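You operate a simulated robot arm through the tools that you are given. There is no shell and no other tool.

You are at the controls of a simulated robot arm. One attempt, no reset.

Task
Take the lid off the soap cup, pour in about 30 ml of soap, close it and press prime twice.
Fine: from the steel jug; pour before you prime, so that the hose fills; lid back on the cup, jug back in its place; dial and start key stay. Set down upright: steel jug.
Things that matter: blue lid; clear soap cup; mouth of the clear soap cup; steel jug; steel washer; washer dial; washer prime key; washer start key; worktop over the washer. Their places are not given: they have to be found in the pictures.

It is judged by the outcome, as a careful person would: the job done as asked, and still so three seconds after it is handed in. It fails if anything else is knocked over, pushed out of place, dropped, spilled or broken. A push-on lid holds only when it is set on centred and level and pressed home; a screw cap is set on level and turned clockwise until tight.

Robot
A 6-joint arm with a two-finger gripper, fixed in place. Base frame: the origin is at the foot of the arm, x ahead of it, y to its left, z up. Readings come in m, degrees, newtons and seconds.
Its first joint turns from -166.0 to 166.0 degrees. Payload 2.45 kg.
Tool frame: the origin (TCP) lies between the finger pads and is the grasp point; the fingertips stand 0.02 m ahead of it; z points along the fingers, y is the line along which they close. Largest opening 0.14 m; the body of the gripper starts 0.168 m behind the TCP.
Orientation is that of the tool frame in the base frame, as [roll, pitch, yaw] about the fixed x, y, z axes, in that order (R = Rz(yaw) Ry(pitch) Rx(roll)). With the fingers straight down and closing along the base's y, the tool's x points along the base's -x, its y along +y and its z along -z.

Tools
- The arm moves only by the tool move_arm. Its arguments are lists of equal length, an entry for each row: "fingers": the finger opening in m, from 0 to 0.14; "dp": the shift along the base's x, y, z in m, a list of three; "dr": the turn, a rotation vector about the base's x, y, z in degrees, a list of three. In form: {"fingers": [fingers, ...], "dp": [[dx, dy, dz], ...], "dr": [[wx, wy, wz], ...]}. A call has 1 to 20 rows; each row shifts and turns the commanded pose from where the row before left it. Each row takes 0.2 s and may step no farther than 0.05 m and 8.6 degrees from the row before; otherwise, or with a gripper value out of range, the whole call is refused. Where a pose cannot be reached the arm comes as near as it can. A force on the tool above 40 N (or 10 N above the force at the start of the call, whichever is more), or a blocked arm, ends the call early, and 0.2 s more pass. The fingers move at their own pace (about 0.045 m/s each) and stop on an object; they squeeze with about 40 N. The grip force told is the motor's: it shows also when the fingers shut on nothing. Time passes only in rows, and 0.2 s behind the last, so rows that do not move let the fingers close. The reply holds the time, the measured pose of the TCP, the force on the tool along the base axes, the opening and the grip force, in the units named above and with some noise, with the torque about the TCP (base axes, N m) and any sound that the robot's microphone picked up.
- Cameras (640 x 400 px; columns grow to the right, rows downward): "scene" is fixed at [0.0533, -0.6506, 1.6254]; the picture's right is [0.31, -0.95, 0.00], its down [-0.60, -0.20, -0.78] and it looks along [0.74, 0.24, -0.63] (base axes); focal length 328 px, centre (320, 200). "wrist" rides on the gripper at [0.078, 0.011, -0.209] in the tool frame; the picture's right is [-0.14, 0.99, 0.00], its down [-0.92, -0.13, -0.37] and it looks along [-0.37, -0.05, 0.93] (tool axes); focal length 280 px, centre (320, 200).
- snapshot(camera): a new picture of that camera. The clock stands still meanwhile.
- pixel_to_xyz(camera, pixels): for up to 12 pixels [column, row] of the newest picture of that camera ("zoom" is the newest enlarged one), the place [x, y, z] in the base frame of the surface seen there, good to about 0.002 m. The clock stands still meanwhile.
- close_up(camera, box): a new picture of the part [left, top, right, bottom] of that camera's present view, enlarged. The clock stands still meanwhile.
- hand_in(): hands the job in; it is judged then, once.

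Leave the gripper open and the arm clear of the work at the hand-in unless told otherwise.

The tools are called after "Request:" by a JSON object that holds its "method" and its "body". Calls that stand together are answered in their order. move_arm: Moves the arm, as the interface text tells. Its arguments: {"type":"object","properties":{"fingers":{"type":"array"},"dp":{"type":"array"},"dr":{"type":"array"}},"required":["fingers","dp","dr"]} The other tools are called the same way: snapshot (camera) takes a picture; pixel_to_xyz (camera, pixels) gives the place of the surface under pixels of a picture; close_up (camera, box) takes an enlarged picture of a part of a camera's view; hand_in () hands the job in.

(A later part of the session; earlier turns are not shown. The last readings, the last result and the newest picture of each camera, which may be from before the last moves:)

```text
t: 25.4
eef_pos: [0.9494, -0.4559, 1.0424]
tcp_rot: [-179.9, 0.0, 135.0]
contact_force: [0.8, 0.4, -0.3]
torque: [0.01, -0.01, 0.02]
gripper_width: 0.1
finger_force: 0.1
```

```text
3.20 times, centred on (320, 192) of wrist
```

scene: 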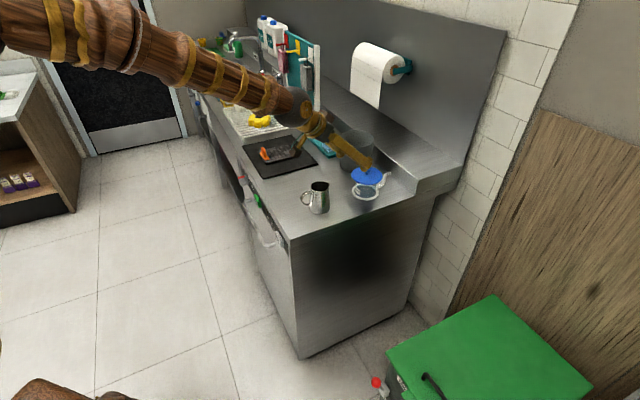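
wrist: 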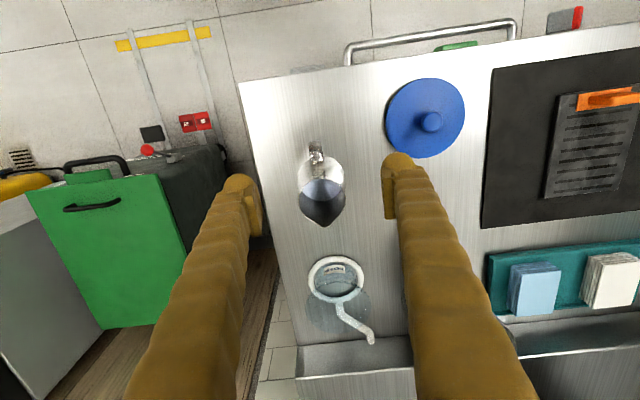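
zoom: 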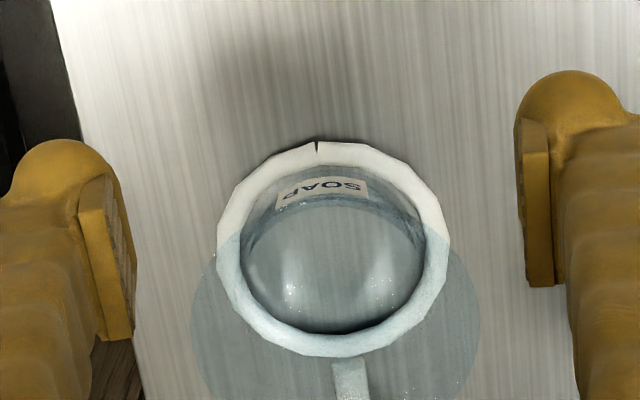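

The arm reaches there too. Now I'll go up, back toward the front of the counter, and turn the tool to almost horizontal (8° downward) pointing along (0.707,-0.707), so that the fingers can straddle the jug body from the handle side.

Request:
{"method": "move_arm", "body": {"fingers": [0.1, 0.1, 0.1, 0.1, 0.1, 0.1, 0.1, 0.1, 0.1, 0.1, 0.1, 0.1, 0.1], "dp": [[0, 0, 0.04], [0, 0, 0.045], [-0.0245, 0.02375, 0], [-0.0245, 0.02375, 0], [-0.0245, 0.02375, 0], [-0.0245, 0.02375, 0], [-0.0245, 0.02375, 0], [-0.0245, 0.02375, 0], [-0.0245, 0.02375, 0], [-0.0245, 0.02375, 0], [0, 0, 0], [0, 0, 0], [0, 0, 0]], "dr": [[0, 0, 0], [0, 0, 0], [-5.798, -5.798, 0], [-5.798, -5.798, 0], [-5.798, -5.798, 0], [-5.798, -5.798, 0], [-5.798, -5.798, 0], [-5.798, -5.798, 0], [-5.798, -5.798, 0], [-5.798, -5.798, 0], [-5.798, -5.798, 0], [-5.798, -5.798, 0], [0, 0, 0]]}}

Request:
{"method": "snapshot", "body": {"camera": "wrist"}}

Request:
{"method": "snapshot", "body": {"camera": "scene"}}

```text
t: 28.2
eef_pos: [0.7526, -0.2643, 1.1257]
tcp_rot: [179.6, 82.1, 134.7]
contact_force: [-0.4, 1.1, -0.6]
torque: [0.0, -0.01, 0.01]
gripper_width: 0.1003
finger_force: 0.1
```

```text
taken
```

wrist: 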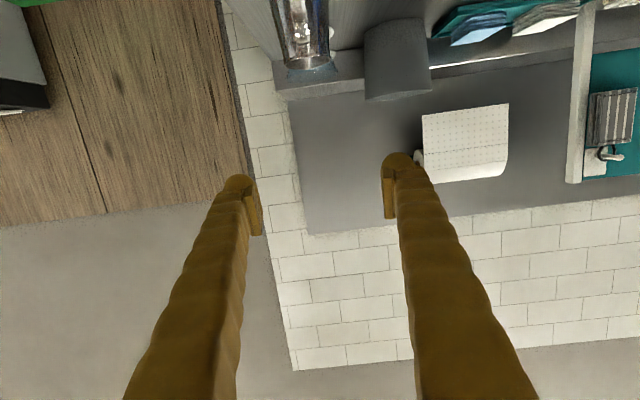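

```text
taken
```

scene: 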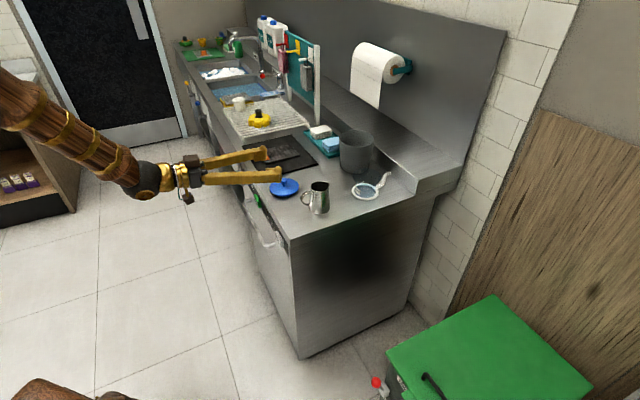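

Tool is near-horizontal in front of the counter. Descend to z≈0.947 (the jug's mid-height).

Request:
{"method": "move_arm", "body": {"fingers": [0.1, 0.1, 0.1, 0.1, 0.1, 0.1], "dp": [[0, 0, -0.03], [0, 0, -0.04], [0, 0, -0.045], [0, 0, -0.04], [0, 0, -0.024], [0, 0, 0]], "dr": [[0, 0, 0], [0, 0, 0], [0, 0, 0], [0, 0, 0], [0, 0, 0], [0, 0, 0]]}}

Request:
{"method": "close_up", "body": {"camera": "scene", "box": [220, 140, 380, 240]}}

Request:
{"method": "snapshot", "body": {"camera": "wrist"}}

```text
t: 29.6
eef_pos: [0.7575, -0.2652, 0.9553]
tcp_rot: [-176.6, 81.7, 138.3]
contact_force: [-0.2, 0.2, -0.6]
torque: [-0.01, -0.01, -0.03]
gripper_width: 0.1
finger_force: 0.0
out of reach, approached as far as the arm can: row 5
```

```text
4.00 times, centred on (300, 190) of scene
```

zoom: 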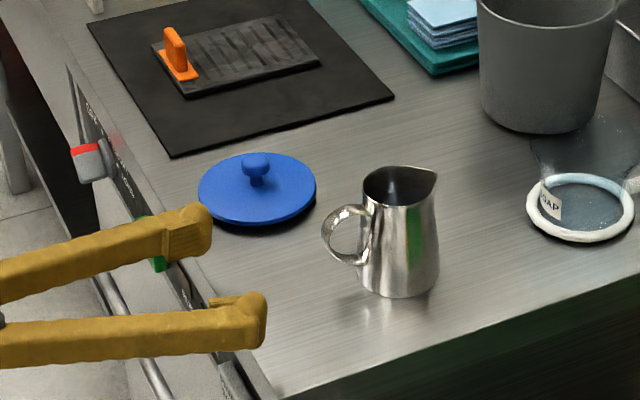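

```text
taken
```

wrist: 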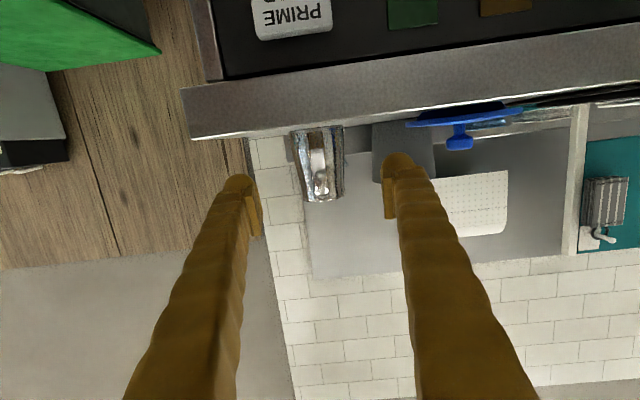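

The arm is out of reach at that near, low spot (it stopped at z≈0.955 with slight twist). Further forward should be reachable, so I'll go up 5 cm, then forward 8 cm with the fingers straddling the handle side, and re-check the pose.

Request:
{"method": "move_arm", "body": {"fingers": [0.1, 0.1, 0.1, 0.1, 0.1, 0.1, 0.1], "dp": [[0, 0, 0.03], [0, 0, 0.028], [0.0141, -0.0141, 0], [0.0141, -0.0141, 0], [0.0141, -0.0141, 0], [0.0141, -0.0141, 0], [0, 0, 0]], "dr": [[0, 0, 0], [0, 0, 0], [0, 0, 0], [0, 0, 0], [0, 0, 0], [0, 0, 0], [0, 0, 0]]}}

Request:
{"method": "close_up", "body": {"camera": "scene", "box": [220, 140, 380, 240]}}

Request:
{"method": "snapshot", "body": {"camera": "wrist"}}

```text
t: 31.2
eef_pos: [0.8142, -0.3201, 1.0127]
tcp_rot: [179.9, 82.1, 134.9]
contact_force: [0.3, 0.8, -0.7]
torque: [0.03, 0.0, -0.03]
gripper_width: 0.1001
finger_force: 0.1
```

```text
4.00 times, centred on (300, 190) of scene
```

zoom: 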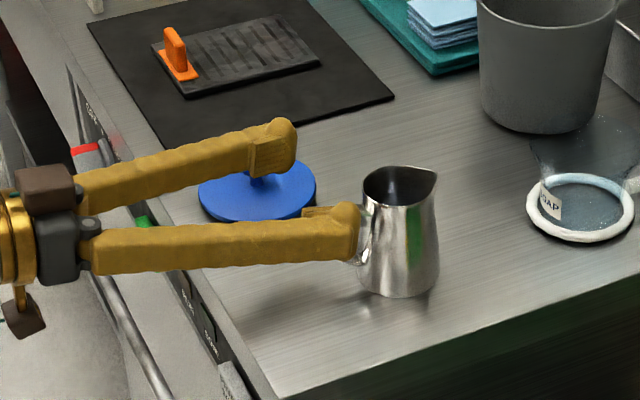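

```text
taken
```

wrist: 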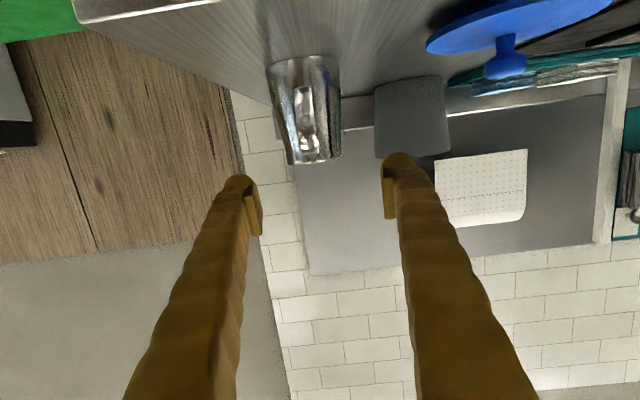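

Pose is good again: (0.814,-0.320,1.013). The jug is lined up between the fingers. Move forward 8 cm above jug mid-line (fingers pass on both sides), with a 2–3 mm sideways correction.

Request:
{"method": "move_arm", "body": {"fingers": [0.1, 0.1, 0.1, 0.1, 0.1], "dp": [[0.0137, -0.0146, 0], [0.0137, -0.0146, 0], [0.0137, -0.0146, 0], [0.0137, -0.0146, 0], [0, 0, 0]], "dr": [[0, 0, 0], [0, 0, 0], [0, 0, 0], [0, 0, 0], [0, 0, 0]]}}

Request:
{"method": "close_up", "body": {"camera": "scene", "box": [220, 140, 380, 240]}}

Request:
{"method": "snapshot", "body": {"camera": "wrist"}}

```text
t: 32.4
eef_pos: [0.8707, -0.3798, 1.0127]
tcp_rot: [179.9, 82.1, 135.0]
contact_force: [-0.2, -0.5, -0.8]
torque: [-0.02, -0.01, 0.01]
gripper_width: 0.0999
finger_force: 0.0
```

```text
4.00 times, centred on (300, 190) of scene
```

zoom: 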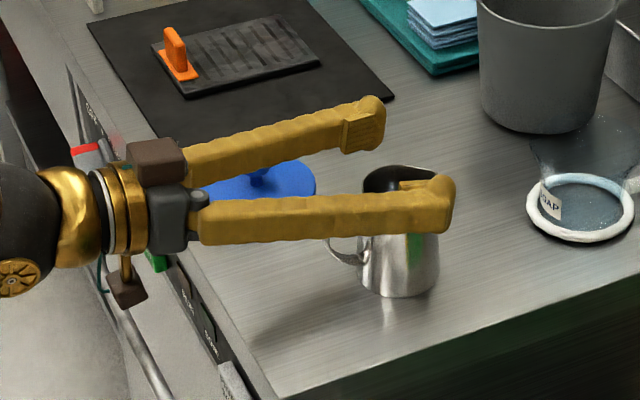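

```text
taken
```

wrist: 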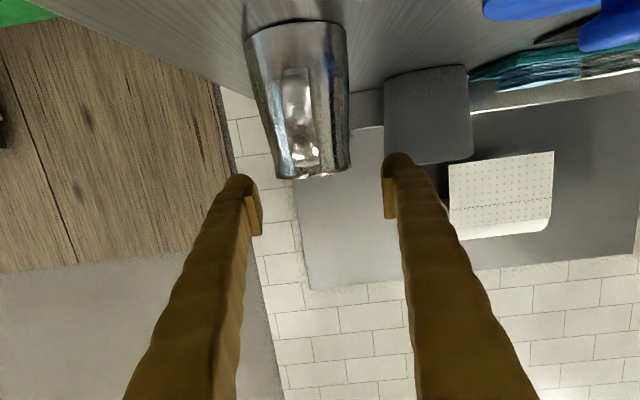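

Fingers are above and either side of the jug, the handle in the gap. Descend 6.6 cm to its mid-height.

Request:
{"method": "move_arm", "body": {"fingers": [0.1, 0.1, 0.1, 0.1, 0.1, 0.1], "dp": [[0, 0, -0.013], [0, 0, -0.015], [0, 0, -0.015], [0, 0, -0.013], [0, 0, -0.01], [0, 0, 0]], "dr": [[0, 0, 0], [0, 0, 0], [0, 0, 0], [0, 0, 0], [0, 0, 0], [0, 0, 0]]}}

Request:
{"method": "close_up", "body": {"camera": "scene", "box": [220, 140, 380, 240]}}

Request:
{"method": "snapshot", "body": {"camera": "wrist"}}

```text
t: 33.8
eef_pos: [0.8676, -0.3776, 0.9467]
tcp_rot: [179.8, 82.0, 134.8]
contact_force: [0.3, -0.4, 0.7]
torque: [0.0, -0.01, 0.0]
gripper_width: 0.1
finger_force: 0.0
```

```text
4.00 times, centred on (300, 190) of scene
```

zoom: 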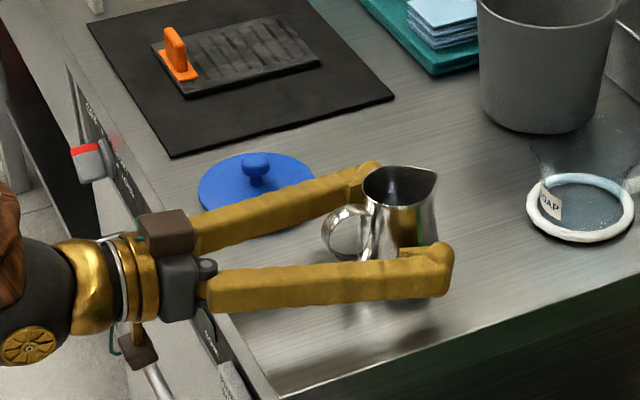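

```text
taken
```

wrist: 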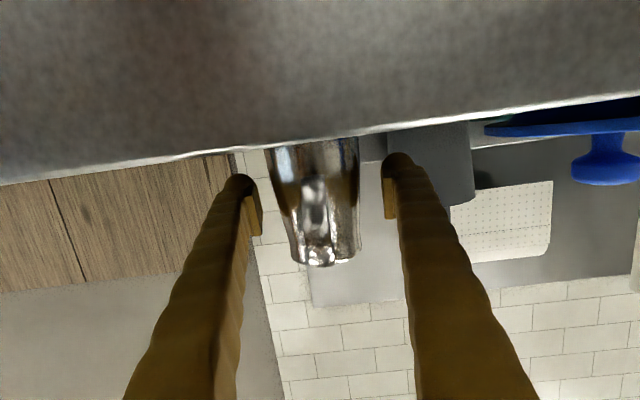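

At mid-height, the jug (columns 277–357 at row 195) is ~3 px left of the gap's centre. Shift 2.5 mm to the side, then close on the body.

Request:
{"method": "move_arm", "body": {"fingers": [0.1, 0.1, 0.06, 0.05, 0.04, 0.03, 0.02, 0.0, 0.0], "dp": [[-0.0016, -0.0016, 0], [0, 0, 0], [0, 0, 0], [0, 0, 0], [0, 0, 0], [0, 0, 0], [0, 0, 0], [0, 0, 0], [0, 0, 0]], "dr": [[0, 0, 0], [0, 0, 0], [0, 0, 0], [0, 0, 0], [0, 0, 0], [0, 0, 0], [0, 0, 0], [0, 0, 0], [0, 0, 0]]}}

Request:
{"method": "snapshot", "body": {"camera": "wrist"}}

Request:
{"method": "close_up", "body": {"camera": "scene", "box": [250, 150, 362, 220]}}

```text
t: 35.8
eef_pos: [0.8666, -0.3808, 0.9476]
tcp_rot: [179.9, 82.1, 134.9]
contact_force: [0.2, 1.0, -0.1]
torque: [0.03, 0.06, -0.02]
gripper_width: 0.0656
finger_force: 39.5
```

```text
taken
```

wrist: 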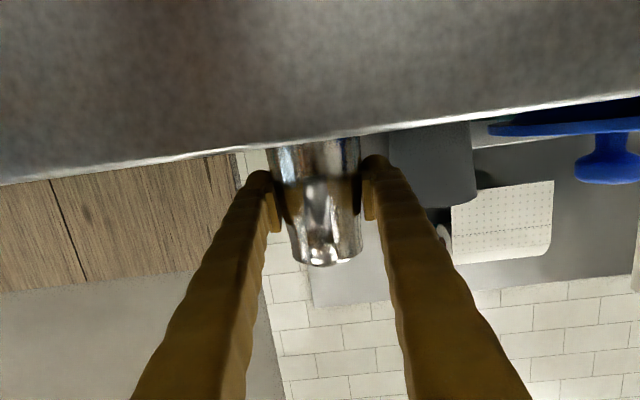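

```text
5.71 times, centred on (306, 185) of scene
```

zoom: 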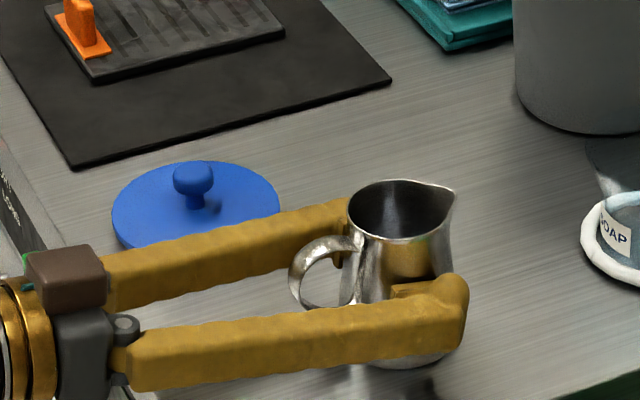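

Jug gripped (opening 0.0656, 39.5 N) at TCP (0.867,-0.381,0.9475) — I'll return it to that same pose. Lift 1 cm gently first.

Request:
{"method": "move_arm", "body": {"fingers": [0.0, 0.0, 0.0, 0.0], "dp": [[0, 0, 0.003], [0, 0, 0.004], [0, 0, 0.005], [0, 0, 0]], "dr": [[0, 0, 0], [0, 0, 0], [0, 0, 0], [0, 0, 0]]}}

Request:
{"method": "close_up", "body": {"camera": "scene", "box": [250, 150, 362, 220]}}

```text
t: 36.8
eef_pos: [0.8672, -0.3804, 0.9582]
tcp_rot: [179.8, 82.1, 134.9]
contact_force: [-0.2, 0.1, -2.2]
torque: [0.02, 0.02, 0.04]
gripper_width: 0.0656
finger_force: 39.4
```

```text
5.71 times, centred on (306, 185) of scene
```

zoom: 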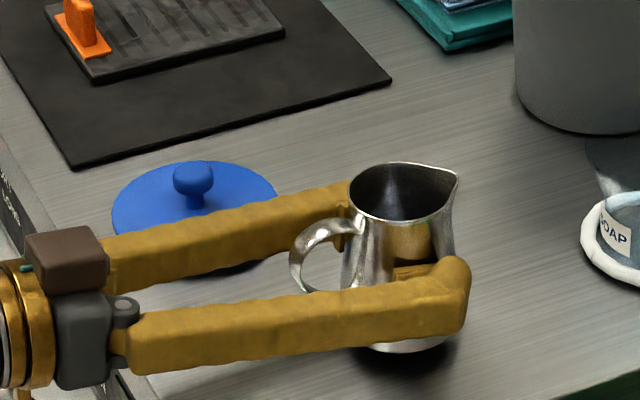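

Jug is off the counter, weight ≈2.2 N. Lift it upright to z≈1.10.

Request:
{"method": "move_arm", "body": {"fingers": [0.0, 0.0, 0.0, 0.0, 0.0, 0.0, 0.0, 0.0], "dp": [[0, 0, 0.012], [0, 0, 0.022], [0, 0, 0.025], [0, 0, 0.025], [0, 0, 0.025], [0, 0, 0.02], [0, 0, 0.012], [0, 0, 0]], "dr": [[0, 0, 0], [0, 0, 0], [0, 0, 0], [0, 0, 0], [0, 0, 0], [0, 0, 0], [0, 0, 0], [0, 0, 0]]}}

Request:
{"method": "move_arm", "body": {"fingers": [0.0], "dp": [[0, 0, 0]], "dr": [[0, 0, 0]]}}

Request:
{"method": "move_arm", "body": {"fingers": [0.0], "dp": [[0, 0, 0]], "dr": [[0, 0, 0]]}}

Request:
{"method": "move_arm", "body": {"fingers": [0.0], "dp": [[0, 0, 0]], "dr": [[0, 0, 0]]}}

Request:
{"method": "move_arm", "body": {"fingers": [0.0], "dp": [[0, 0, 0]], "dr": [[0, 0, 0]]}}

Request:
{"method": "move_arm", "body": {"fingers": [0.0], "dp": [[0, 0, 0]], "dr": [[0, 0, 0]]}}

Request:
{"method": "move_arm", "body": {"fingers": [0.0], "dp": [[0, 0, 0]], "dr": [[0, 0, 0]]}}

```text
t: 38.6
eef_pos: [0.8676, -0.3806, 1.0996]
tcp_rot: [179.9, 82.0, 134.9]
contact_force: [0.0, 0.2, -2.5]
torque: [-0.02, -0.05, 0.01]
gripper_width: 0.0658
finger_force: 39.9
```

```text
t: 39.0
eef_pos: [0.8672, -0.3795, 1.0985]
tcp_rot: [179.9, 82.1, 134.9]
contact_force: [0.7, 0.5, -1.9]
torque: [-0.01, -0.02, -0.02]
gripper_width: 0.0655
finger_force: 40.1
```

```text
t: 39.4
eef_pos: [0.8664, -0.3819, 1.099]
tcp_rot: [179.9, 82.0, 134.9]
contact_force: [0.1, 0.0, -1.7]
torque: [0.01, 0.01, 0.02]
gripper_width: 0.0654
finger_force: 39.9
```

```text
t: 39.8
eef_pos: [0.8674, -0.3803, 1.0979]
tcp_rot: [179.9, 82.0, 134.9]
contact_force: [-0.5, -0.8, -2.6]
torque: [0.01, 0.01, 0.02]
gripper_width: 0.0654
finger_force: 39.8
```

```text
t: 40.2
eef_pos: [0.8679, -0.3806, 1.0976]
tcp_rot: [179.8, 82.1, 134.9]
contact_force: [-0.2, 0.3, -1.7]
torque: [0.01, -0.01, 0.01]
gripper_width: 0.0654
finger_force: 39.9
```

```text
t: 40.6
eef_pos: [0.867, -0.3817, 1.0997]
tcp_rot: [179.9, 82.1, 134.9]
contact_force: [-0.6, -0.5, -3.0]
torque: [0.01, -0.01, 0.03]
gripper_width: 0.0653
finger_force: 39.8
```

```text
t: 41.0
eef_pos: [0.8665, -0.3794, 1.0983]
tcp_rot: [179.9, 82.1, 134.9]
contact_force: [-0.4, 0.5, -2.1]
torque: [0.01, -0.01, 0.0]
gripper_width: 0.0658
finger_force: 39.8
```

Weight averages ≈2.2 N (noise ±0.45 N per reading). Before pouring I'll look at the empty cup from the scene camera and measure its floor depth to compare later.

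Request:
{"method": "close_up", "body": {"camera": "scene", "box": [346, 160, 410, 200]}}

Request:
{"method": "pixel_to_xyz", "body": {"camera": "zoom", "pixels": [[210, 330], [180, 340], [240, 320], [220, 280], [200, 360], [250, 340], [160, 270], [190, 300], [210, 290], [150, 355], [280, 320], [215, 245]]}}

```text
10.00 times, centred on (378, 180) of scene
```

zoom: 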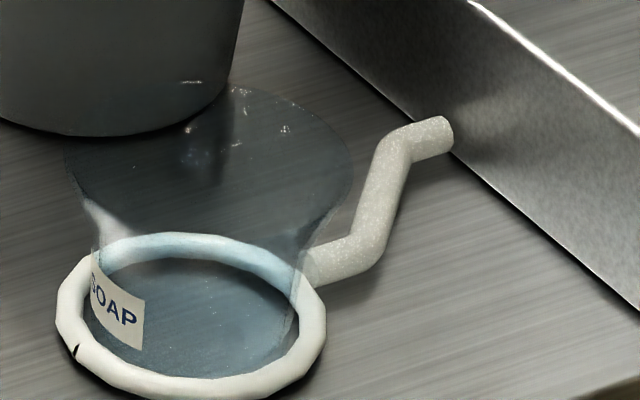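

```text
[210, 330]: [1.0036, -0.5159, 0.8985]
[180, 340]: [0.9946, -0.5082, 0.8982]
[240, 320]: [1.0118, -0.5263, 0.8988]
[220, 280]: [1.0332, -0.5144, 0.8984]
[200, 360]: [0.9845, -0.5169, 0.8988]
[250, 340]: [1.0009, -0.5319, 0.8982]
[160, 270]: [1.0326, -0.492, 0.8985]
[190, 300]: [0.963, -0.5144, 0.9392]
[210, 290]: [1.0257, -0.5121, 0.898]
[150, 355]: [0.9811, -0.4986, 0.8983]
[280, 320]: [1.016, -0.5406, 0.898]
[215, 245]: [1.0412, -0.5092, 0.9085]
```

Floor is see-through down to the counter (0.8985), so the cup is empty. One pixel (190,300) hits something at z≈0.94 on the near wall; I'll zoom in more.

Request:
{"method": "close_up", "body": {"camera": "scene", "box": [352, 182, 380, 200]}}

Request:
{"method": "pixel_to_xyz", "body": {"camera": "zoom", "pixels": [[297, 180], [297, 170], [297, 190], [280, 180], [310, 180], [250, 170], [340, 185], [400, 180], [500, 150], [545, 60], [450, 170], [297, 200]]}}

```text
16.00 times, centred on (366, 191) of scene
```

zoom: 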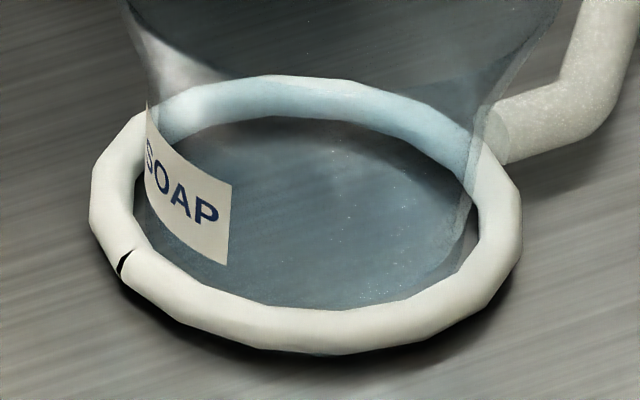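

```text
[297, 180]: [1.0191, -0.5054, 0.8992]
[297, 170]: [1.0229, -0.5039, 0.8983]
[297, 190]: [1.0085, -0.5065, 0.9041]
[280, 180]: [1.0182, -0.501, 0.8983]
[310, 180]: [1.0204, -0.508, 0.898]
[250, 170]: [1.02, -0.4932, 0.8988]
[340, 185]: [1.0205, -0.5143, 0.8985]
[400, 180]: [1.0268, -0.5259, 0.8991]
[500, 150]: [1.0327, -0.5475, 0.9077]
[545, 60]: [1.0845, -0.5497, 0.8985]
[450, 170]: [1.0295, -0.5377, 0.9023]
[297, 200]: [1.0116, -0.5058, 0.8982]
```

No scale on the cup, so I'll judge by liquid depth. Now carry the jug upright and slowly over towards the cup (TCP to ≈(0.948,-0.463), z 1.10).

Request:
{"method": "move_arm", "body": {"fingers": [0.0, 0.0, 0.0, 0.0, 0.0, 0.0, 0.0, 0.0], "dp": [[0.006, -0.006, 0], [0.012, -0.012, 0], [0.014, -0.014, 0], [0.016, -0.016, 0], [0.015, -0.015, 0], [0.012, -0.012, 0], [0.006, -0.006, 0], [0, 0, 0]], "dr": [[0, 0, 0], [0, 0, 0], [0, 0, 0], [0, 0, 0], [0, 0, 0], [0, 0, 0], [0, 0, 0], [0, 0, 0]]}}

Request:
{"method": "close_up", "body": {"camera": "scene", "box": [260, 110, 420, 210]}}

```text
t: 42.8
eef_pos: [0.9469, -0.463, 1.0985]
tcp_rot: [180.0, 82.2, 135.1]
contact_force: [0.2, -0.6, -2.1]
torque: [-0.04, 0.01, -0.03]
gripper_width: 0.0654
finger_force: 40.3
```

```text
4.00 times, centred on (340, 160) of scene
```

zoom: 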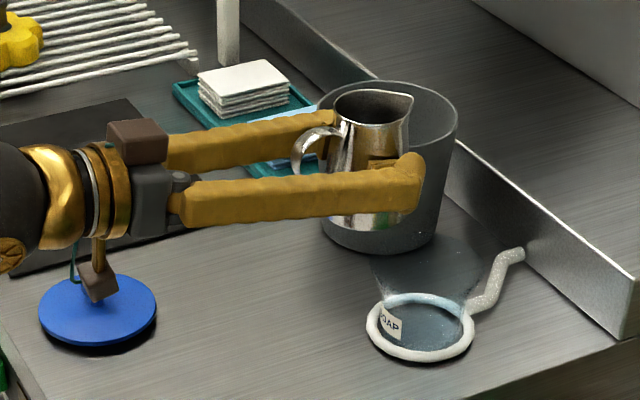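

Check the spout tip and rim place in this zoom (spout at about (411,97)).

Request:
{"method": "pixel_to_xyz", "body": {"camera": "zoom", "pixels": [[410, 99], [407, 101], [412, 98], [340, 118], [372, 124], [300, 150], [375, 105], [380, 215]]}}

```text
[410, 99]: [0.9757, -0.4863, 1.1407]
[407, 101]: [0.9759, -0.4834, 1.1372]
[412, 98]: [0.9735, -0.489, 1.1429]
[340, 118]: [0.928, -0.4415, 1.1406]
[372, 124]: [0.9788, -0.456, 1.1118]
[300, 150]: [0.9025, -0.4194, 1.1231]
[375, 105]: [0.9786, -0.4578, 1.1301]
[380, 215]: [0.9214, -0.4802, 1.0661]
```

Spout tip at (0.975,-0.487,1.14), matching my model. Tilt the jug forward 40° while coming down 6 cm; liquid should not run yet.

Request:
{"method": "move_arm", "body": {"fingers": [0.0, 0.0, 0.0, 0.0, 0.0, 0.0, 0.0, 0.0], "dp": [[0, 0, -0.005], [0, 0, -0.008], [0, 0, -0.01], [0, 0, -0.01], [0, 0, -0.01], [0, 0, -0.01], [0, 0, -0.008], [0, 0, 0]], "dr": [[2.828, 2.828, 0], [4.243, 4.243, 0], [4.243, 4.243, 0], [4.243, 4.243, 0], [4.243, 4.243, 0], [4.243, 4.243, 0], [4.243, 4.243, 0], [0, 0, 0]]}}

Request:
{"method": "close_up", "body": {"camera": "scene", "box": [300, 110, 420, 205]}}

Request:
{"method": "snapshot", "body": {"camera": "wrist"}}

```text
t: 44.6
eef_pos: [0.9479, -0.4624, 1.039]
tcp_rot: [179.9, 42.1, 135.0]
contact_force: [0.1, -1.1, -1.6]
torque: [-0.01, -0.05, 0.01]
gripper_width: 0.0654
finger_force: 40.0
```

```text
4.21 times, centred on (360, 158) of scene
```

zoom: 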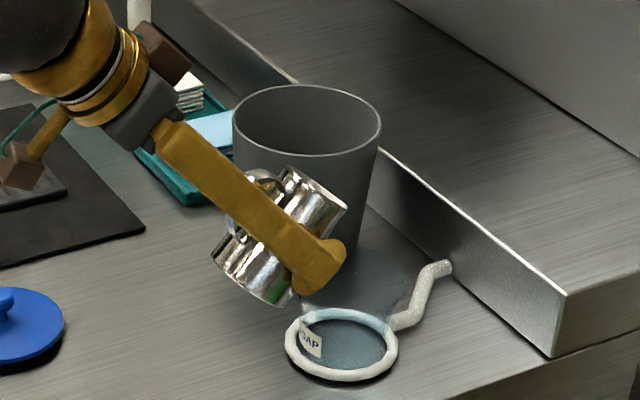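

```text
taken
```

wrist: 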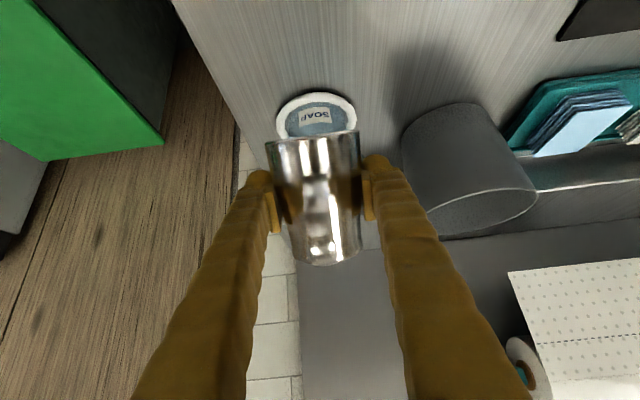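

At 40° nothing runs. Tilt on to 55°, lowering ~1 cm, and check.

Request:
{"method": "move_arm", "body": {"fingers": [0.0, 0.0, 0.0, 0.0], "dp": [[0, 0, -0.004], [0, 0, -0.004], [-0.0007, 0.0007, -0.003], [0, 0, 0]], "dr": [[3.5355, 3.5355, 0], [3.5355, 3.5355, 0], [3.5355, 3.5355, 0], [0, 0, 0]]}}

Request:
{"method": "close_up", "body": {"camera": "scene", "box": [330, 135, 410, 205]}}

Request:
{"method": "snapshot", "body": {"camera": "wrist"}}

```text
t: 45.6
eef_pos: [0.9467, -0.4614, 1.0275]
tcp_rot: [180.0, 27.0, 135.0]
contact_force: [0.1, 0.1, -1.7]
torque: [-0.04, -0.03, -0.01]
gripper_width: 0.0656
finger_force: 40.4
```

```text
5.71 times, centred on (370, 170) of scene
```

zoom: 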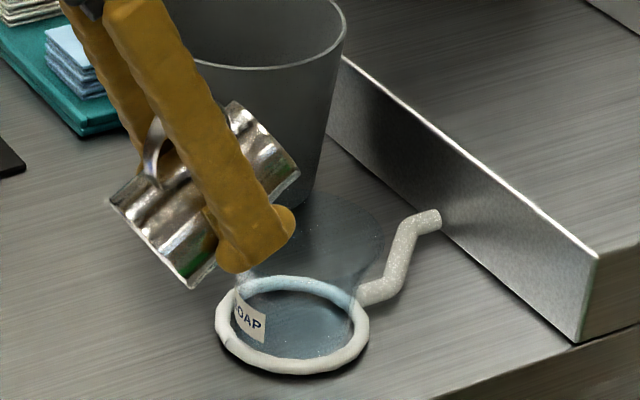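

```text
taken
```

wrist: 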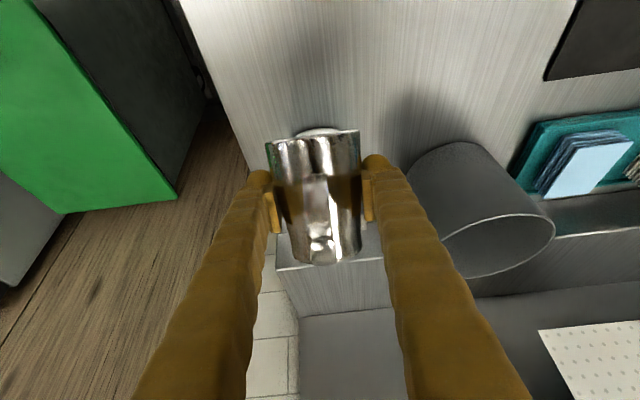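

No flow at 55°; the spout tip is right above the mouth centre. Tilt to 60°.

Request:
{"method": "move_arm", "body": {"fingers": [0.0, 0.0, 0.0], "dp": [[0, 0, 0], [0.0004, -0.0004, 0], [0, 0, 0]], "dr": [[1.768, 1.768, 0], [1.768, 1.768, 0], [0, 0, 0]]}}

Request:
{"method": "close_up", "body": {"camera": "scene", "box": [330, 135, 410, 205]}}

```text
t: 46.4
eef_pos: [0.9492, -0.4616, 1.0279]
tcp_rot: [-180.0, 22.1, 135.0]
contact_force: [0.2, 0.1, -3.9]
torque: [-0.02, -0.03, -0.02]
gripper_width: 0.0653
finger_force: 39.8
```

```text
5.71 times, centred on (370, 170) of scene
```

zoom: 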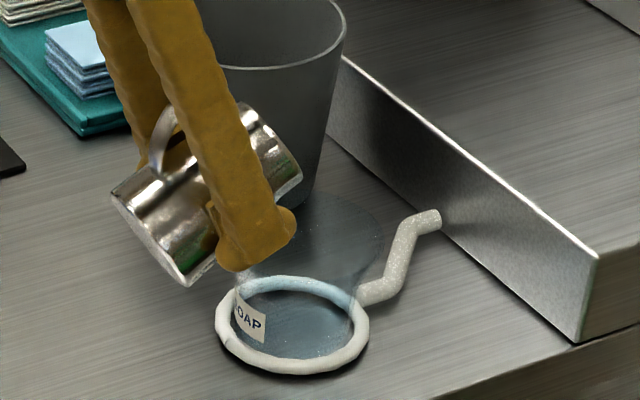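

Still no stream at 60°. Continue in 3° steps, checking each.

Request:
{"method": "move_arm", "body": {"fingers": [0.0, 0.0, 0.0], "dp": [[0.0003, -0.0003, 0.0014], [0.0003, -0.0003, 0.0014], [0, 0, 0]], "dr": [[1.0607, 1.0607, 0], [1.0607, 1.0607, 0], [0, 0, 0]]}}

Request:
{"method": "close_up", "body": {"camera": "scene", "box": [330, 135, 410, 205]}}

```text
t: 47.2
eef_pos: [0.9494, -0.4623, 1.0301]
tcp_rot: [-180.0, 19.1, 135.0]
contact_force: [0.4, -0.3, -2.3]
torque: [-0.01, -0.02, -0.01]
gripper_width: 0.0652
finger_force: 39.9
```

```text
5.71 times, centred on (370, 170) of scene
```

zoom: 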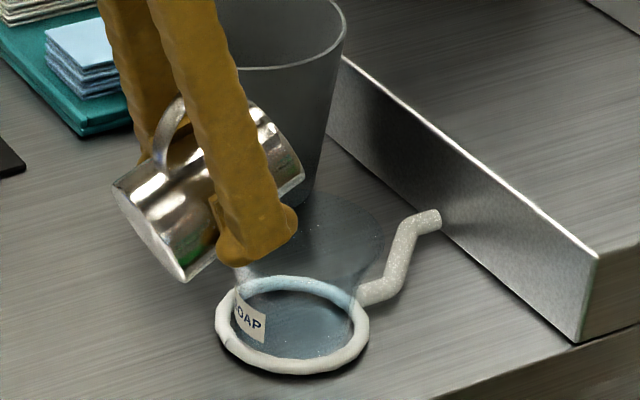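

No stream, no sound. Next 66°.

Request:
{"method": "move_arm", "body": {"fingers": [0.0, 0.0, 0.0], "dp": [[0.0003, -0.0003, 0.0014], [0.0003, -0.0003, 0.0014], [0, 0, 0]], "dr": [[1.0607, 1.0607, 0], [1.0607, 1.0607, 0], [0, 0, 0]]}}

Request:
{"method": "close_up", "body": {"camera": "scene", "box": [330, 135, 410, 205]}}

```text
t: 48.0
eef_pos: [0.9498, -0.4635, 1.0337]
tcp_rot: [-179.9, 16.1, 134.9]
contact_force: [0.1, -0.4, -2.5]
torque: [-0.03, -0.04, -0.01]
gripper_width: 0.0653
finger_force: 40.2
```

```text
5.71 times, centred on (370, 170) of scene
```

zoom: 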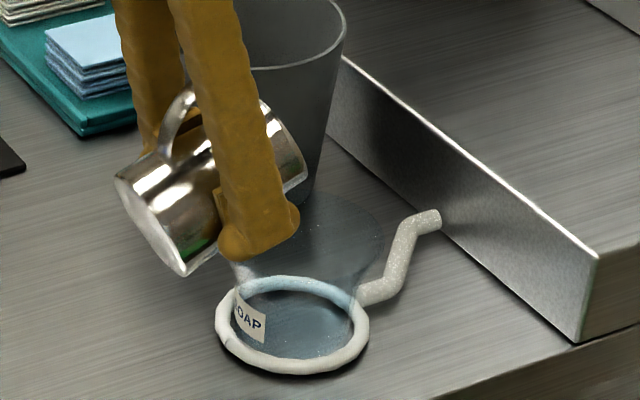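

Nothing yet. 2° more to 68°.

Request:
{"method": "move_arm", "body": {"fingers": [0.0, 0.0, 0.0], "dp": [[0.0002, -0.0002, 0.0009], [0.0002, -0.0002, 0.0009], [0, 0, 0]], "dr": [[0.7071, 0.7071, 0], [0.7071, 0.7071, 0], [0, 0, 0]]}}

Request:
{"method": "close_up", "body": {"camera": "scene", "box": [330, 135, 410, 205]}}

```text
t: 48.8
eef_pos: [0.9491, -0.4633, 1.0338]
tcp_rot: [180.0, 14.2, 135.0]
contact_force: [-0.6, 0.7, -2.0]
torque: [-0.03, 0.01, 0.01]
gripper_width: 0.065
finger_force: 39.9
```

```text
5.71 times, centred on (370, 170) of scene
```

zoom: 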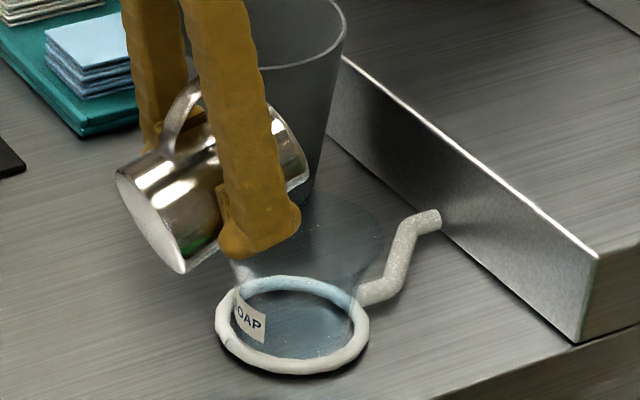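

No flow. To 70°.

Request:
{"method": "move_arm", "body": {"fingers": [0.0, 0.0, 0.0], "dp": [[0.0002, -0.0002, 0.0009], [0.0002, -0.0002, 0.0009], [0, 0, 0]], "dr": [[0.7071, 0.7071, 0], [0.7071, 0.7071, 0], [0, 0, 0]]}}

Request:
{"method": "close_up", "body": {"camera": "scene", "box": [330, 135, 410, 205]}}

Request:
{"method": "snapshot", "body": {"camera": "wrist"}}

```text
t: 49.6
eef_pos: [0.9501, -0.4625, 1.037]
tcp_rot: [180.0, 12.1, 135.1]
contact_force: [-0.1, -0.2, -2.9]
torque: [-0.04, -0.01, -0.01]
gripper_width: 0.0655
finger_force: 40.7
```

```text
5.71 times, centred on (370, 170) of scene
```

zoom: 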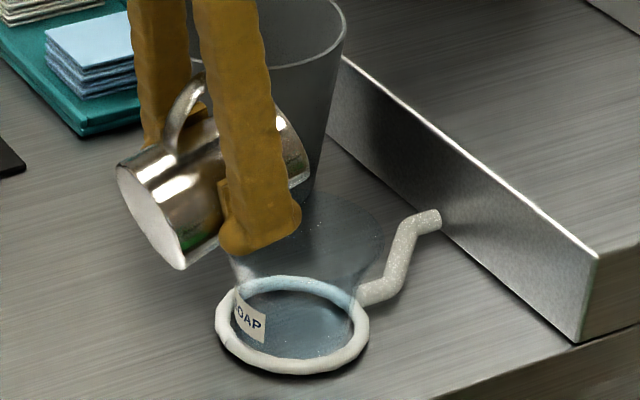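

```text
taken
```

wrist: 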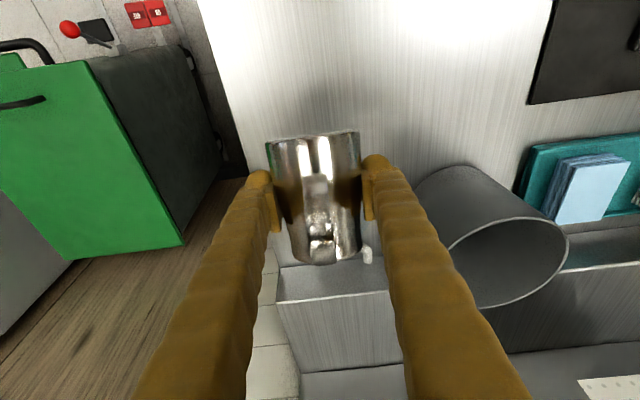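

Still dry. To 72°.

Request:
{"method": "move_arm", "body": {"fingers": [0.0, 0.0, 0.0], "dp": [[0.0002, -0.0002, 0.0009], [0.0002, -0.0002, 0.0009], [0, 0, 0]], "dr": [[0.7071, 0.7071, 0], [0.7071, 0.7071, 0], [0, 0, 0]]}}

Request:
{"method": "close_up", "body": {"camera": "scene", "box": [330, 135, 410, 205]}}

```text
t: 50.4
eef_pos: [0.9503, -0.4642, 1.0386]
tcp_rot: [-180.0, 10.1, 134.9]
contact_force: [0.4, -0.3, -2.3]
torque: [-0.03, -0.04, 0.0]
gripper_width: 0.0654
finger_force: 39.9
```

```text
5.71 times, centred on (370, 170) of scene
```

zoom: 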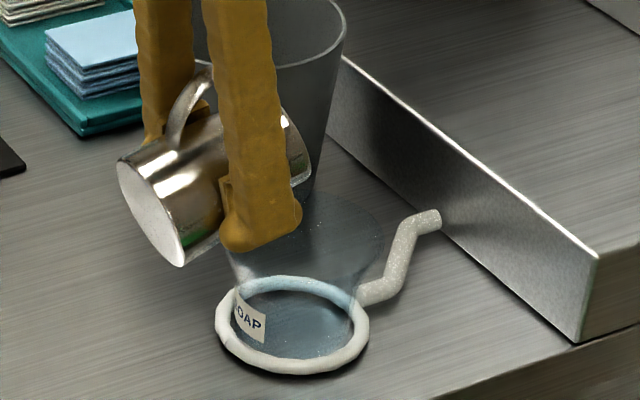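

Cup looks the same. To 74°.

Request:
{"method": "move_arm", "body": {"fingers": [0.0, 0.0, 0.0], "dp": [[0.0002, -0.0002, 0.0009], [0.0002, -0.0002, 0.0009], [0, 0, 0]], "dr": [[0.7071, 0.7071, 0], [0.7071, 0.7071, 0], [0, 0, 0]]}}

Request:
{"method": "close_up", "body": {"camera": "scene", "box": [346, 155, 406, 205]}}

Request:
{"method": "pixel_to_xyz", "body": {"camera": "zoom", "pixels": [[208, 270], [208, 290], [230, 270], [190, 290], [240, 290], [220, 250]]}}

```text
t: 51.2
eef_pos: [0.9513, -0.464, 1.0396]
tcp_rot: [-179.9, 8.1, 135.0]
contact_force: [0.3, -0.4, -2.7]
torque: [-0.01, -0.03, -0.02]
gripper_width: 0.0653
finger_force: 39.7
```

```text
8.00 times, centred on (376, 180) of scene
```

zoom: 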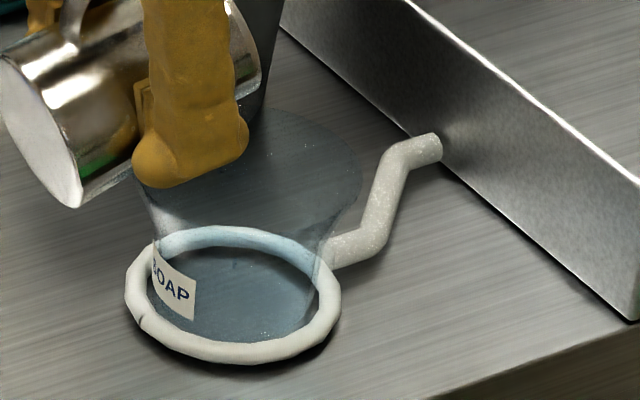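

```text
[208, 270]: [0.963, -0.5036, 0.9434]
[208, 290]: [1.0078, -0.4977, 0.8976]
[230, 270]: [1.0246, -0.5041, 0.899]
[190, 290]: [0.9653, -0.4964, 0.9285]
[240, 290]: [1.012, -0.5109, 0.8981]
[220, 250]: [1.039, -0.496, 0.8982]
```

Cup floor still reads 0.898: empty. To 76°.

Request:
{"method": "move_arm", "body": {"fingers": [0.0, 0.0, 0.0], "dp": [[0.0002, -0.0002, 0.0009], [0.0002, -0.0002, 0.0009], [0, 0, 0]], "dr": [[0.7071, 0.7071, 0], [0.7071, 0.7071, 0], [0, 0, 0]]}}

Request:
{"method": "close_up", "body": {"camera": "scene", "box": [346, 155, 406, 205]}}

Request:
{"method": "pixel_to_xyz", "body": {"camera": "zoom", "pixels": [[230, 290], [208, 290], [230, 270], [250, 270], [240, 290], [220, 310]]}}

```text
t: 52.0
eef_pos: [0.951, -0.466, 1.0416]
tcp_rot: [180.0, 6.0, 135.0]
contact_force: [-0.2, 0.6, -3.4]
torque: [-0.01, -0.03, 0.0]
gripper_width: 0.0655
finger_force: 40.3
```

```text
8.00 times, centred on (376, 180) of scene
```

zoom: 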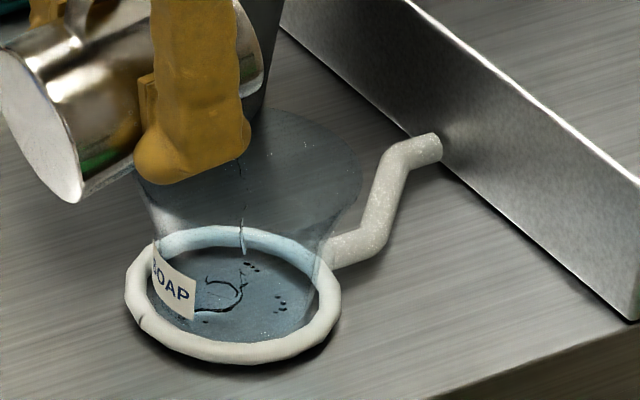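

```text
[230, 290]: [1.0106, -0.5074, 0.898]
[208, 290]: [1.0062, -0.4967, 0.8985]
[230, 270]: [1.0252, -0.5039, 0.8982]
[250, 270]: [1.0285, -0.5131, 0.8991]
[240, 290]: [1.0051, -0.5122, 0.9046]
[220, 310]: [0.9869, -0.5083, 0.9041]
```

A thin stream has started at 76° and falls inside the cup; some soap on the floor. Hold still briefly and look again.

Request:
{"method": "move_arm", "body": {"fingers": [0.0, 0.0], "dp": [[0, 0, 0], [0, 0, 0]], "dr": [[0, 0, 0], [0, 0, 0]]}}

Request:
{"method": "close_up", "body": {"camera": "scene", "box": [346, 155, 406, 205]}}

Request:
{"method": "pixel_to_xyz", "body": {"camera": "zoom", "pixels": [[230, 290], [208, 290], [230, 270], [250, 270], [240, 290], [220, 310], [260, 300], [250, 320]]}}

```text
t: 52.6
eef_pos: [0.9511, -0.4642, 1.0427]
tcp_rot: [-180.0, 6.0, 134.8]
contact_force: [0.6, 0.8, -1.5]
torque: [-0.02, -0.01, -0.04]
gripper_width: 0.0654
finger_force: 40.0
```

```text
8.00 times, centred on (376, 180) of scene
```

zoom: 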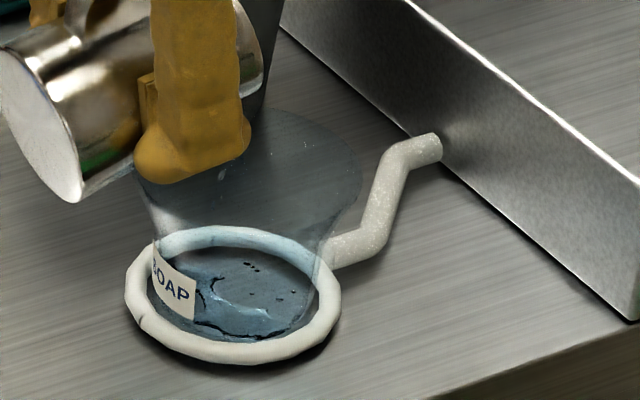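

```text
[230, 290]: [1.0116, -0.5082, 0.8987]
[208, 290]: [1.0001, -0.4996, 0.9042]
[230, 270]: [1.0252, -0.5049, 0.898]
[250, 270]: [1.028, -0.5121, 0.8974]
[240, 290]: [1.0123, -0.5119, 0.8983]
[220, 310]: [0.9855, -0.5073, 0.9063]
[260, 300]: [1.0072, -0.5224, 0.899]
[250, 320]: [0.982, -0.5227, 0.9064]
```

The flow stopped by itself as the level met the lip — well controllable. Soap now covers part of the cup floor (z≈0.906). Tilt 1.5° more and hold.

Request:
{"method": "move_arm", "body": {"fingers": [0.0, 0.0, 0.0, 0.0], "dp": [[0.0001, -0.0001, 0.0007], [0.0002, -0.0002, 0.0007], [0, 0, 0], [0, 0, 0]], "dr": [[0.5303, 0.5303, 0], [0.5303, 0.5303, 0], [0, 0, 0], [0, 0, 0]]}}

Request:
{"method": "close_up", "body": {"camera": "scene", "box": [346, 155, 406, 205]}}

Request:
{"method": "pixel_to_xyz", "body": {"camera": "zoom", "pixels": [[230, 290], [208, 290], [230, 270], [250, 270], [240, 290], [220, 310], [260, 300], [250, 320], [280, 290], [270, 310]]}}

```text
t: 53.6
eef_pos: [0.9507, -0.4641, 1.0441]
tcp_rot: [180.0, 4.5, 135.0]
contact_force: [-0.4, -0.6, -3.7]
torque: [0.0, -0.01, -0.02]
gripper_width: 0.0651
finger_force: 40.1
```

```text
8.00 times, centred on (376, 180) of scene
```

zoom: 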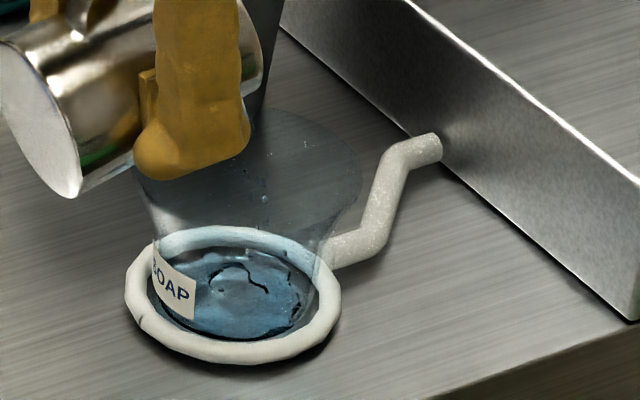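

```text
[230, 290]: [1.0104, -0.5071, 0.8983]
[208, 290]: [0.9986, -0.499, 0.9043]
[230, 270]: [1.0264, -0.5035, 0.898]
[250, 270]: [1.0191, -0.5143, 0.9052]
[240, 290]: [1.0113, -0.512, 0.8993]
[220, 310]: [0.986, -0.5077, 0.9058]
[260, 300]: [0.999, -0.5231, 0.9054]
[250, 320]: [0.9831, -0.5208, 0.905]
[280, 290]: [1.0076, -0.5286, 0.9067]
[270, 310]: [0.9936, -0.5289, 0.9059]
```

Soap covers most of the floor, level ≈0.9055 (perhaps 6–8 ml). Another 1.5° and hold.

Request:
{"method": "move_arm", "body": {"fingers": [0.0, 0.0, 0.0, 0.0, 0.0], "dp": [[0.0001, -0.0001, 0.0007], [0.0002, -0.0002, 0.0007], [0, 0, 0], [0, 0, 0], [0, 0, 0]], "dr": [[0.5303, 0.5303, 0], [0.5303, 0.5303, 0], [0, 0, 0], [0, 0, 0], [0, 0, 0]]}}

Request:
{"method": "close_up", "body": {"camera": "scene", "box": [346, 155, 406, 205]}}

Request:
{"method": "pixel_to_xyz", "body": {"camera": "zoom", "pixels": [[230, 290], [208, 290], [230, 270], [250, 270], [240, 290], [220, 310], [260, 300], [250, 320], [280, 290], [270, 310], [210, 260], [230, 325]]}}

```text
t: 54.8
eef_pos: [0.9518, -0.466, 1.0457]
tcp_rot: [-179.9, 3.0, 135.0]
contact_force: [0.0, -1.0, -1.8]
torque: [-0.07, -0.02, 0.01]
gripper_width: 0.0652
finger_force: 40.0
```

```text
8.00 times, centred on (376, 180) of scene
```

zoom: 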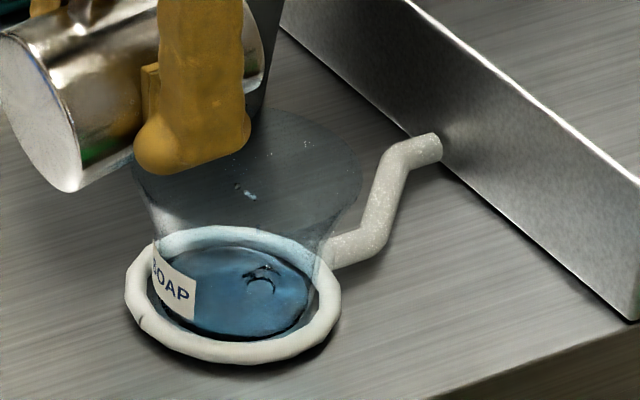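

```text
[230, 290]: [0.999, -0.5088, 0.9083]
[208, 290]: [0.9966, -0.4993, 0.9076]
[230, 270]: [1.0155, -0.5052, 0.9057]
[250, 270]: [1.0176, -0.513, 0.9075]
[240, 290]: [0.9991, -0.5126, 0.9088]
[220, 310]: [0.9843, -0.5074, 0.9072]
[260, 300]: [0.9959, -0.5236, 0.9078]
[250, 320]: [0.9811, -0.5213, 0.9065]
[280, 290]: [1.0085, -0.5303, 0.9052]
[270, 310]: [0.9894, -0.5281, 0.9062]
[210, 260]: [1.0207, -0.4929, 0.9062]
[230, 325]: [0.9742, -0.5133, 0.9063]
```

Level ≈0.907, about 11 ml by my estimate (cup ≈33 cm² area), which agrees with the jug wedge model. Continue: 2° more and hold.

Request:
{"method": "move_arm", "body": {"fingers": [0.0, 0.0, 0.0, 0.0, 0.0], "dp": [[0.0003, -0.0003, 0.0009], [0.0003, -0.0003, 0.0009], [0, 0, 0], [0, 0, 0], [0, 0, 0]], "dr": [[0.7071, 0.7071, 0], [0.7071, 0.7071, 0], [0, 0, 0], [0, 0, 0], [0, 0, 0]]}}

Request:
{"method": "close_up", "body": {"camera": "scene", "box": [346, 155, 406, 205]}}

Request:
{"method": "pixel_to_xyz", "body": {"camera": "zoom", "pixels": [[230, 290], [208, 290], [230, 270], [250, 270], [240, 290], [220, 310], [260, 300], [250, 320], [280, 290], [270, 310], [210, 260], [230, 325]]}}

```text
t: 56.0
eef_pos: [0.9517, -0.4655, 1.0471]
tcp_rot: [180.0, 1.0, 135.0]
contact_force: [0.3, 0.9, -3.4]
torque: [-0.01, -0.03, 0.04]
gripper_width: 0.0649
finger_force: 39.7
```

```text
8.00 times, centred on (376, 180) of scene
```

zoom: 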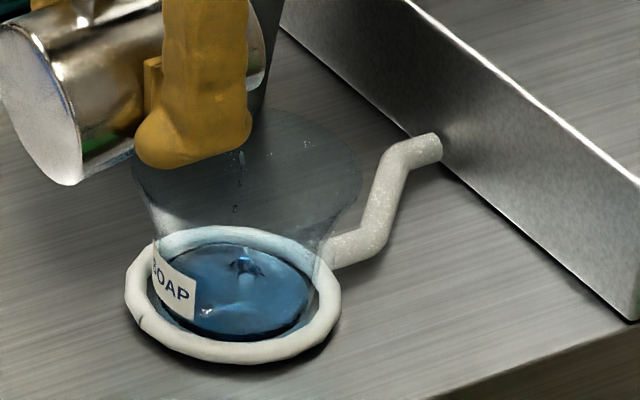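

```text
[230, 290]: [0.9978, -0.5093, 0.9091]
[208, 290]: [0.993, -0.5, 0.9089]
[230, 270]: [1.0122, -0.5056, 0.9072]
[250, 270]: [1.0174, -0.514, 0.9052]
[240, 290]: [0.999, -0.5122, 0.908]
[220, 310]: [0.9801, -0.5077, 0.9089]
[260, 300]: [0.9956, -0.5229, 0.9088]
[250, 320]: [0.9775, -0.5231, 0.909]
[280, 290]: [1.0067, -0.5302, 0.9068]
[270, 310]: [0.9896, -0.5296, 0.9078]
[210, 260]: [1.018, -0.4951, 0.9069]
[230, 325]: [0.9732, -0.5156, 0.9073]
```

Level ≈0.908 and a few drops are still falling. Hold a moment to let it settle and re-measure.

Request:
{"method": "move_arm", "body": {"fingers": [0.0, 0.0, 0.0], "dp": [[0, 0, 0], [0, 0, 0], [0, 0, 0]], "dr": [[0, 0, 0], [0, 0, 0], [0, 0, 0]]}}

Request:
{"method": "close_up", "body": {"camera": "scene", "box": [346, 155, 406, 205]}}

Request:
{"method": "pixel_to_xyz", "body": {"camera": "zoom", "pixels": [[230, 290], [208, 290], [230, 270], [250, 270], [240, 290], [220, 310], [260, 300], [250, 320], [280, 290], [270, 310], [210, 260], [230, 325]]}}

```text
t: 56.8
eef_pos: [0.9514, -0.4652, 1.0477]
tcp_rot: [180.0, 1.0, 134.9]
contact_force: [-0.8, 0.3, -2.5]
torque: [-0.02, -0.02, -0.02]
gripper_width: 0.0651
finger_force: 40.3
```

```text
8.00 times, centred on (376, 180) of scene
```

zoom: 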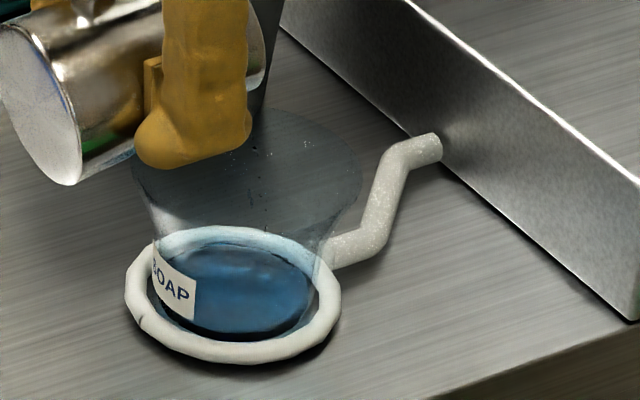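

```text
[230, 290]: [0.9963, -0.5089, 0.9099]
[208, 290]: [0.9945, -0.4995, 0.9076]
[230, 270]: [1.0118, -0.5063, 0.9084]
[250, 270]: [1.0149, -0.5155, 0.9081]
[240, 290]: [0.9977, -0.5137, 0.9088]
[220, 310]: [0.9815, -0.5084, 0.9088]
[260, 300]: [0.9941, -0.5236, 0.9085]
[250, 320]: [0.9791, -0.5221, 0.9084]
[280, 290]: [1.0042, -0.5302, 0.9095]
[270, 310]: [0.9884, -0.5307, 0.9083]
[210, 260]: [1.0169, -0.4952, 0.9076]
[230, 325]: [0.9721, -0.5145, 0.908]
```

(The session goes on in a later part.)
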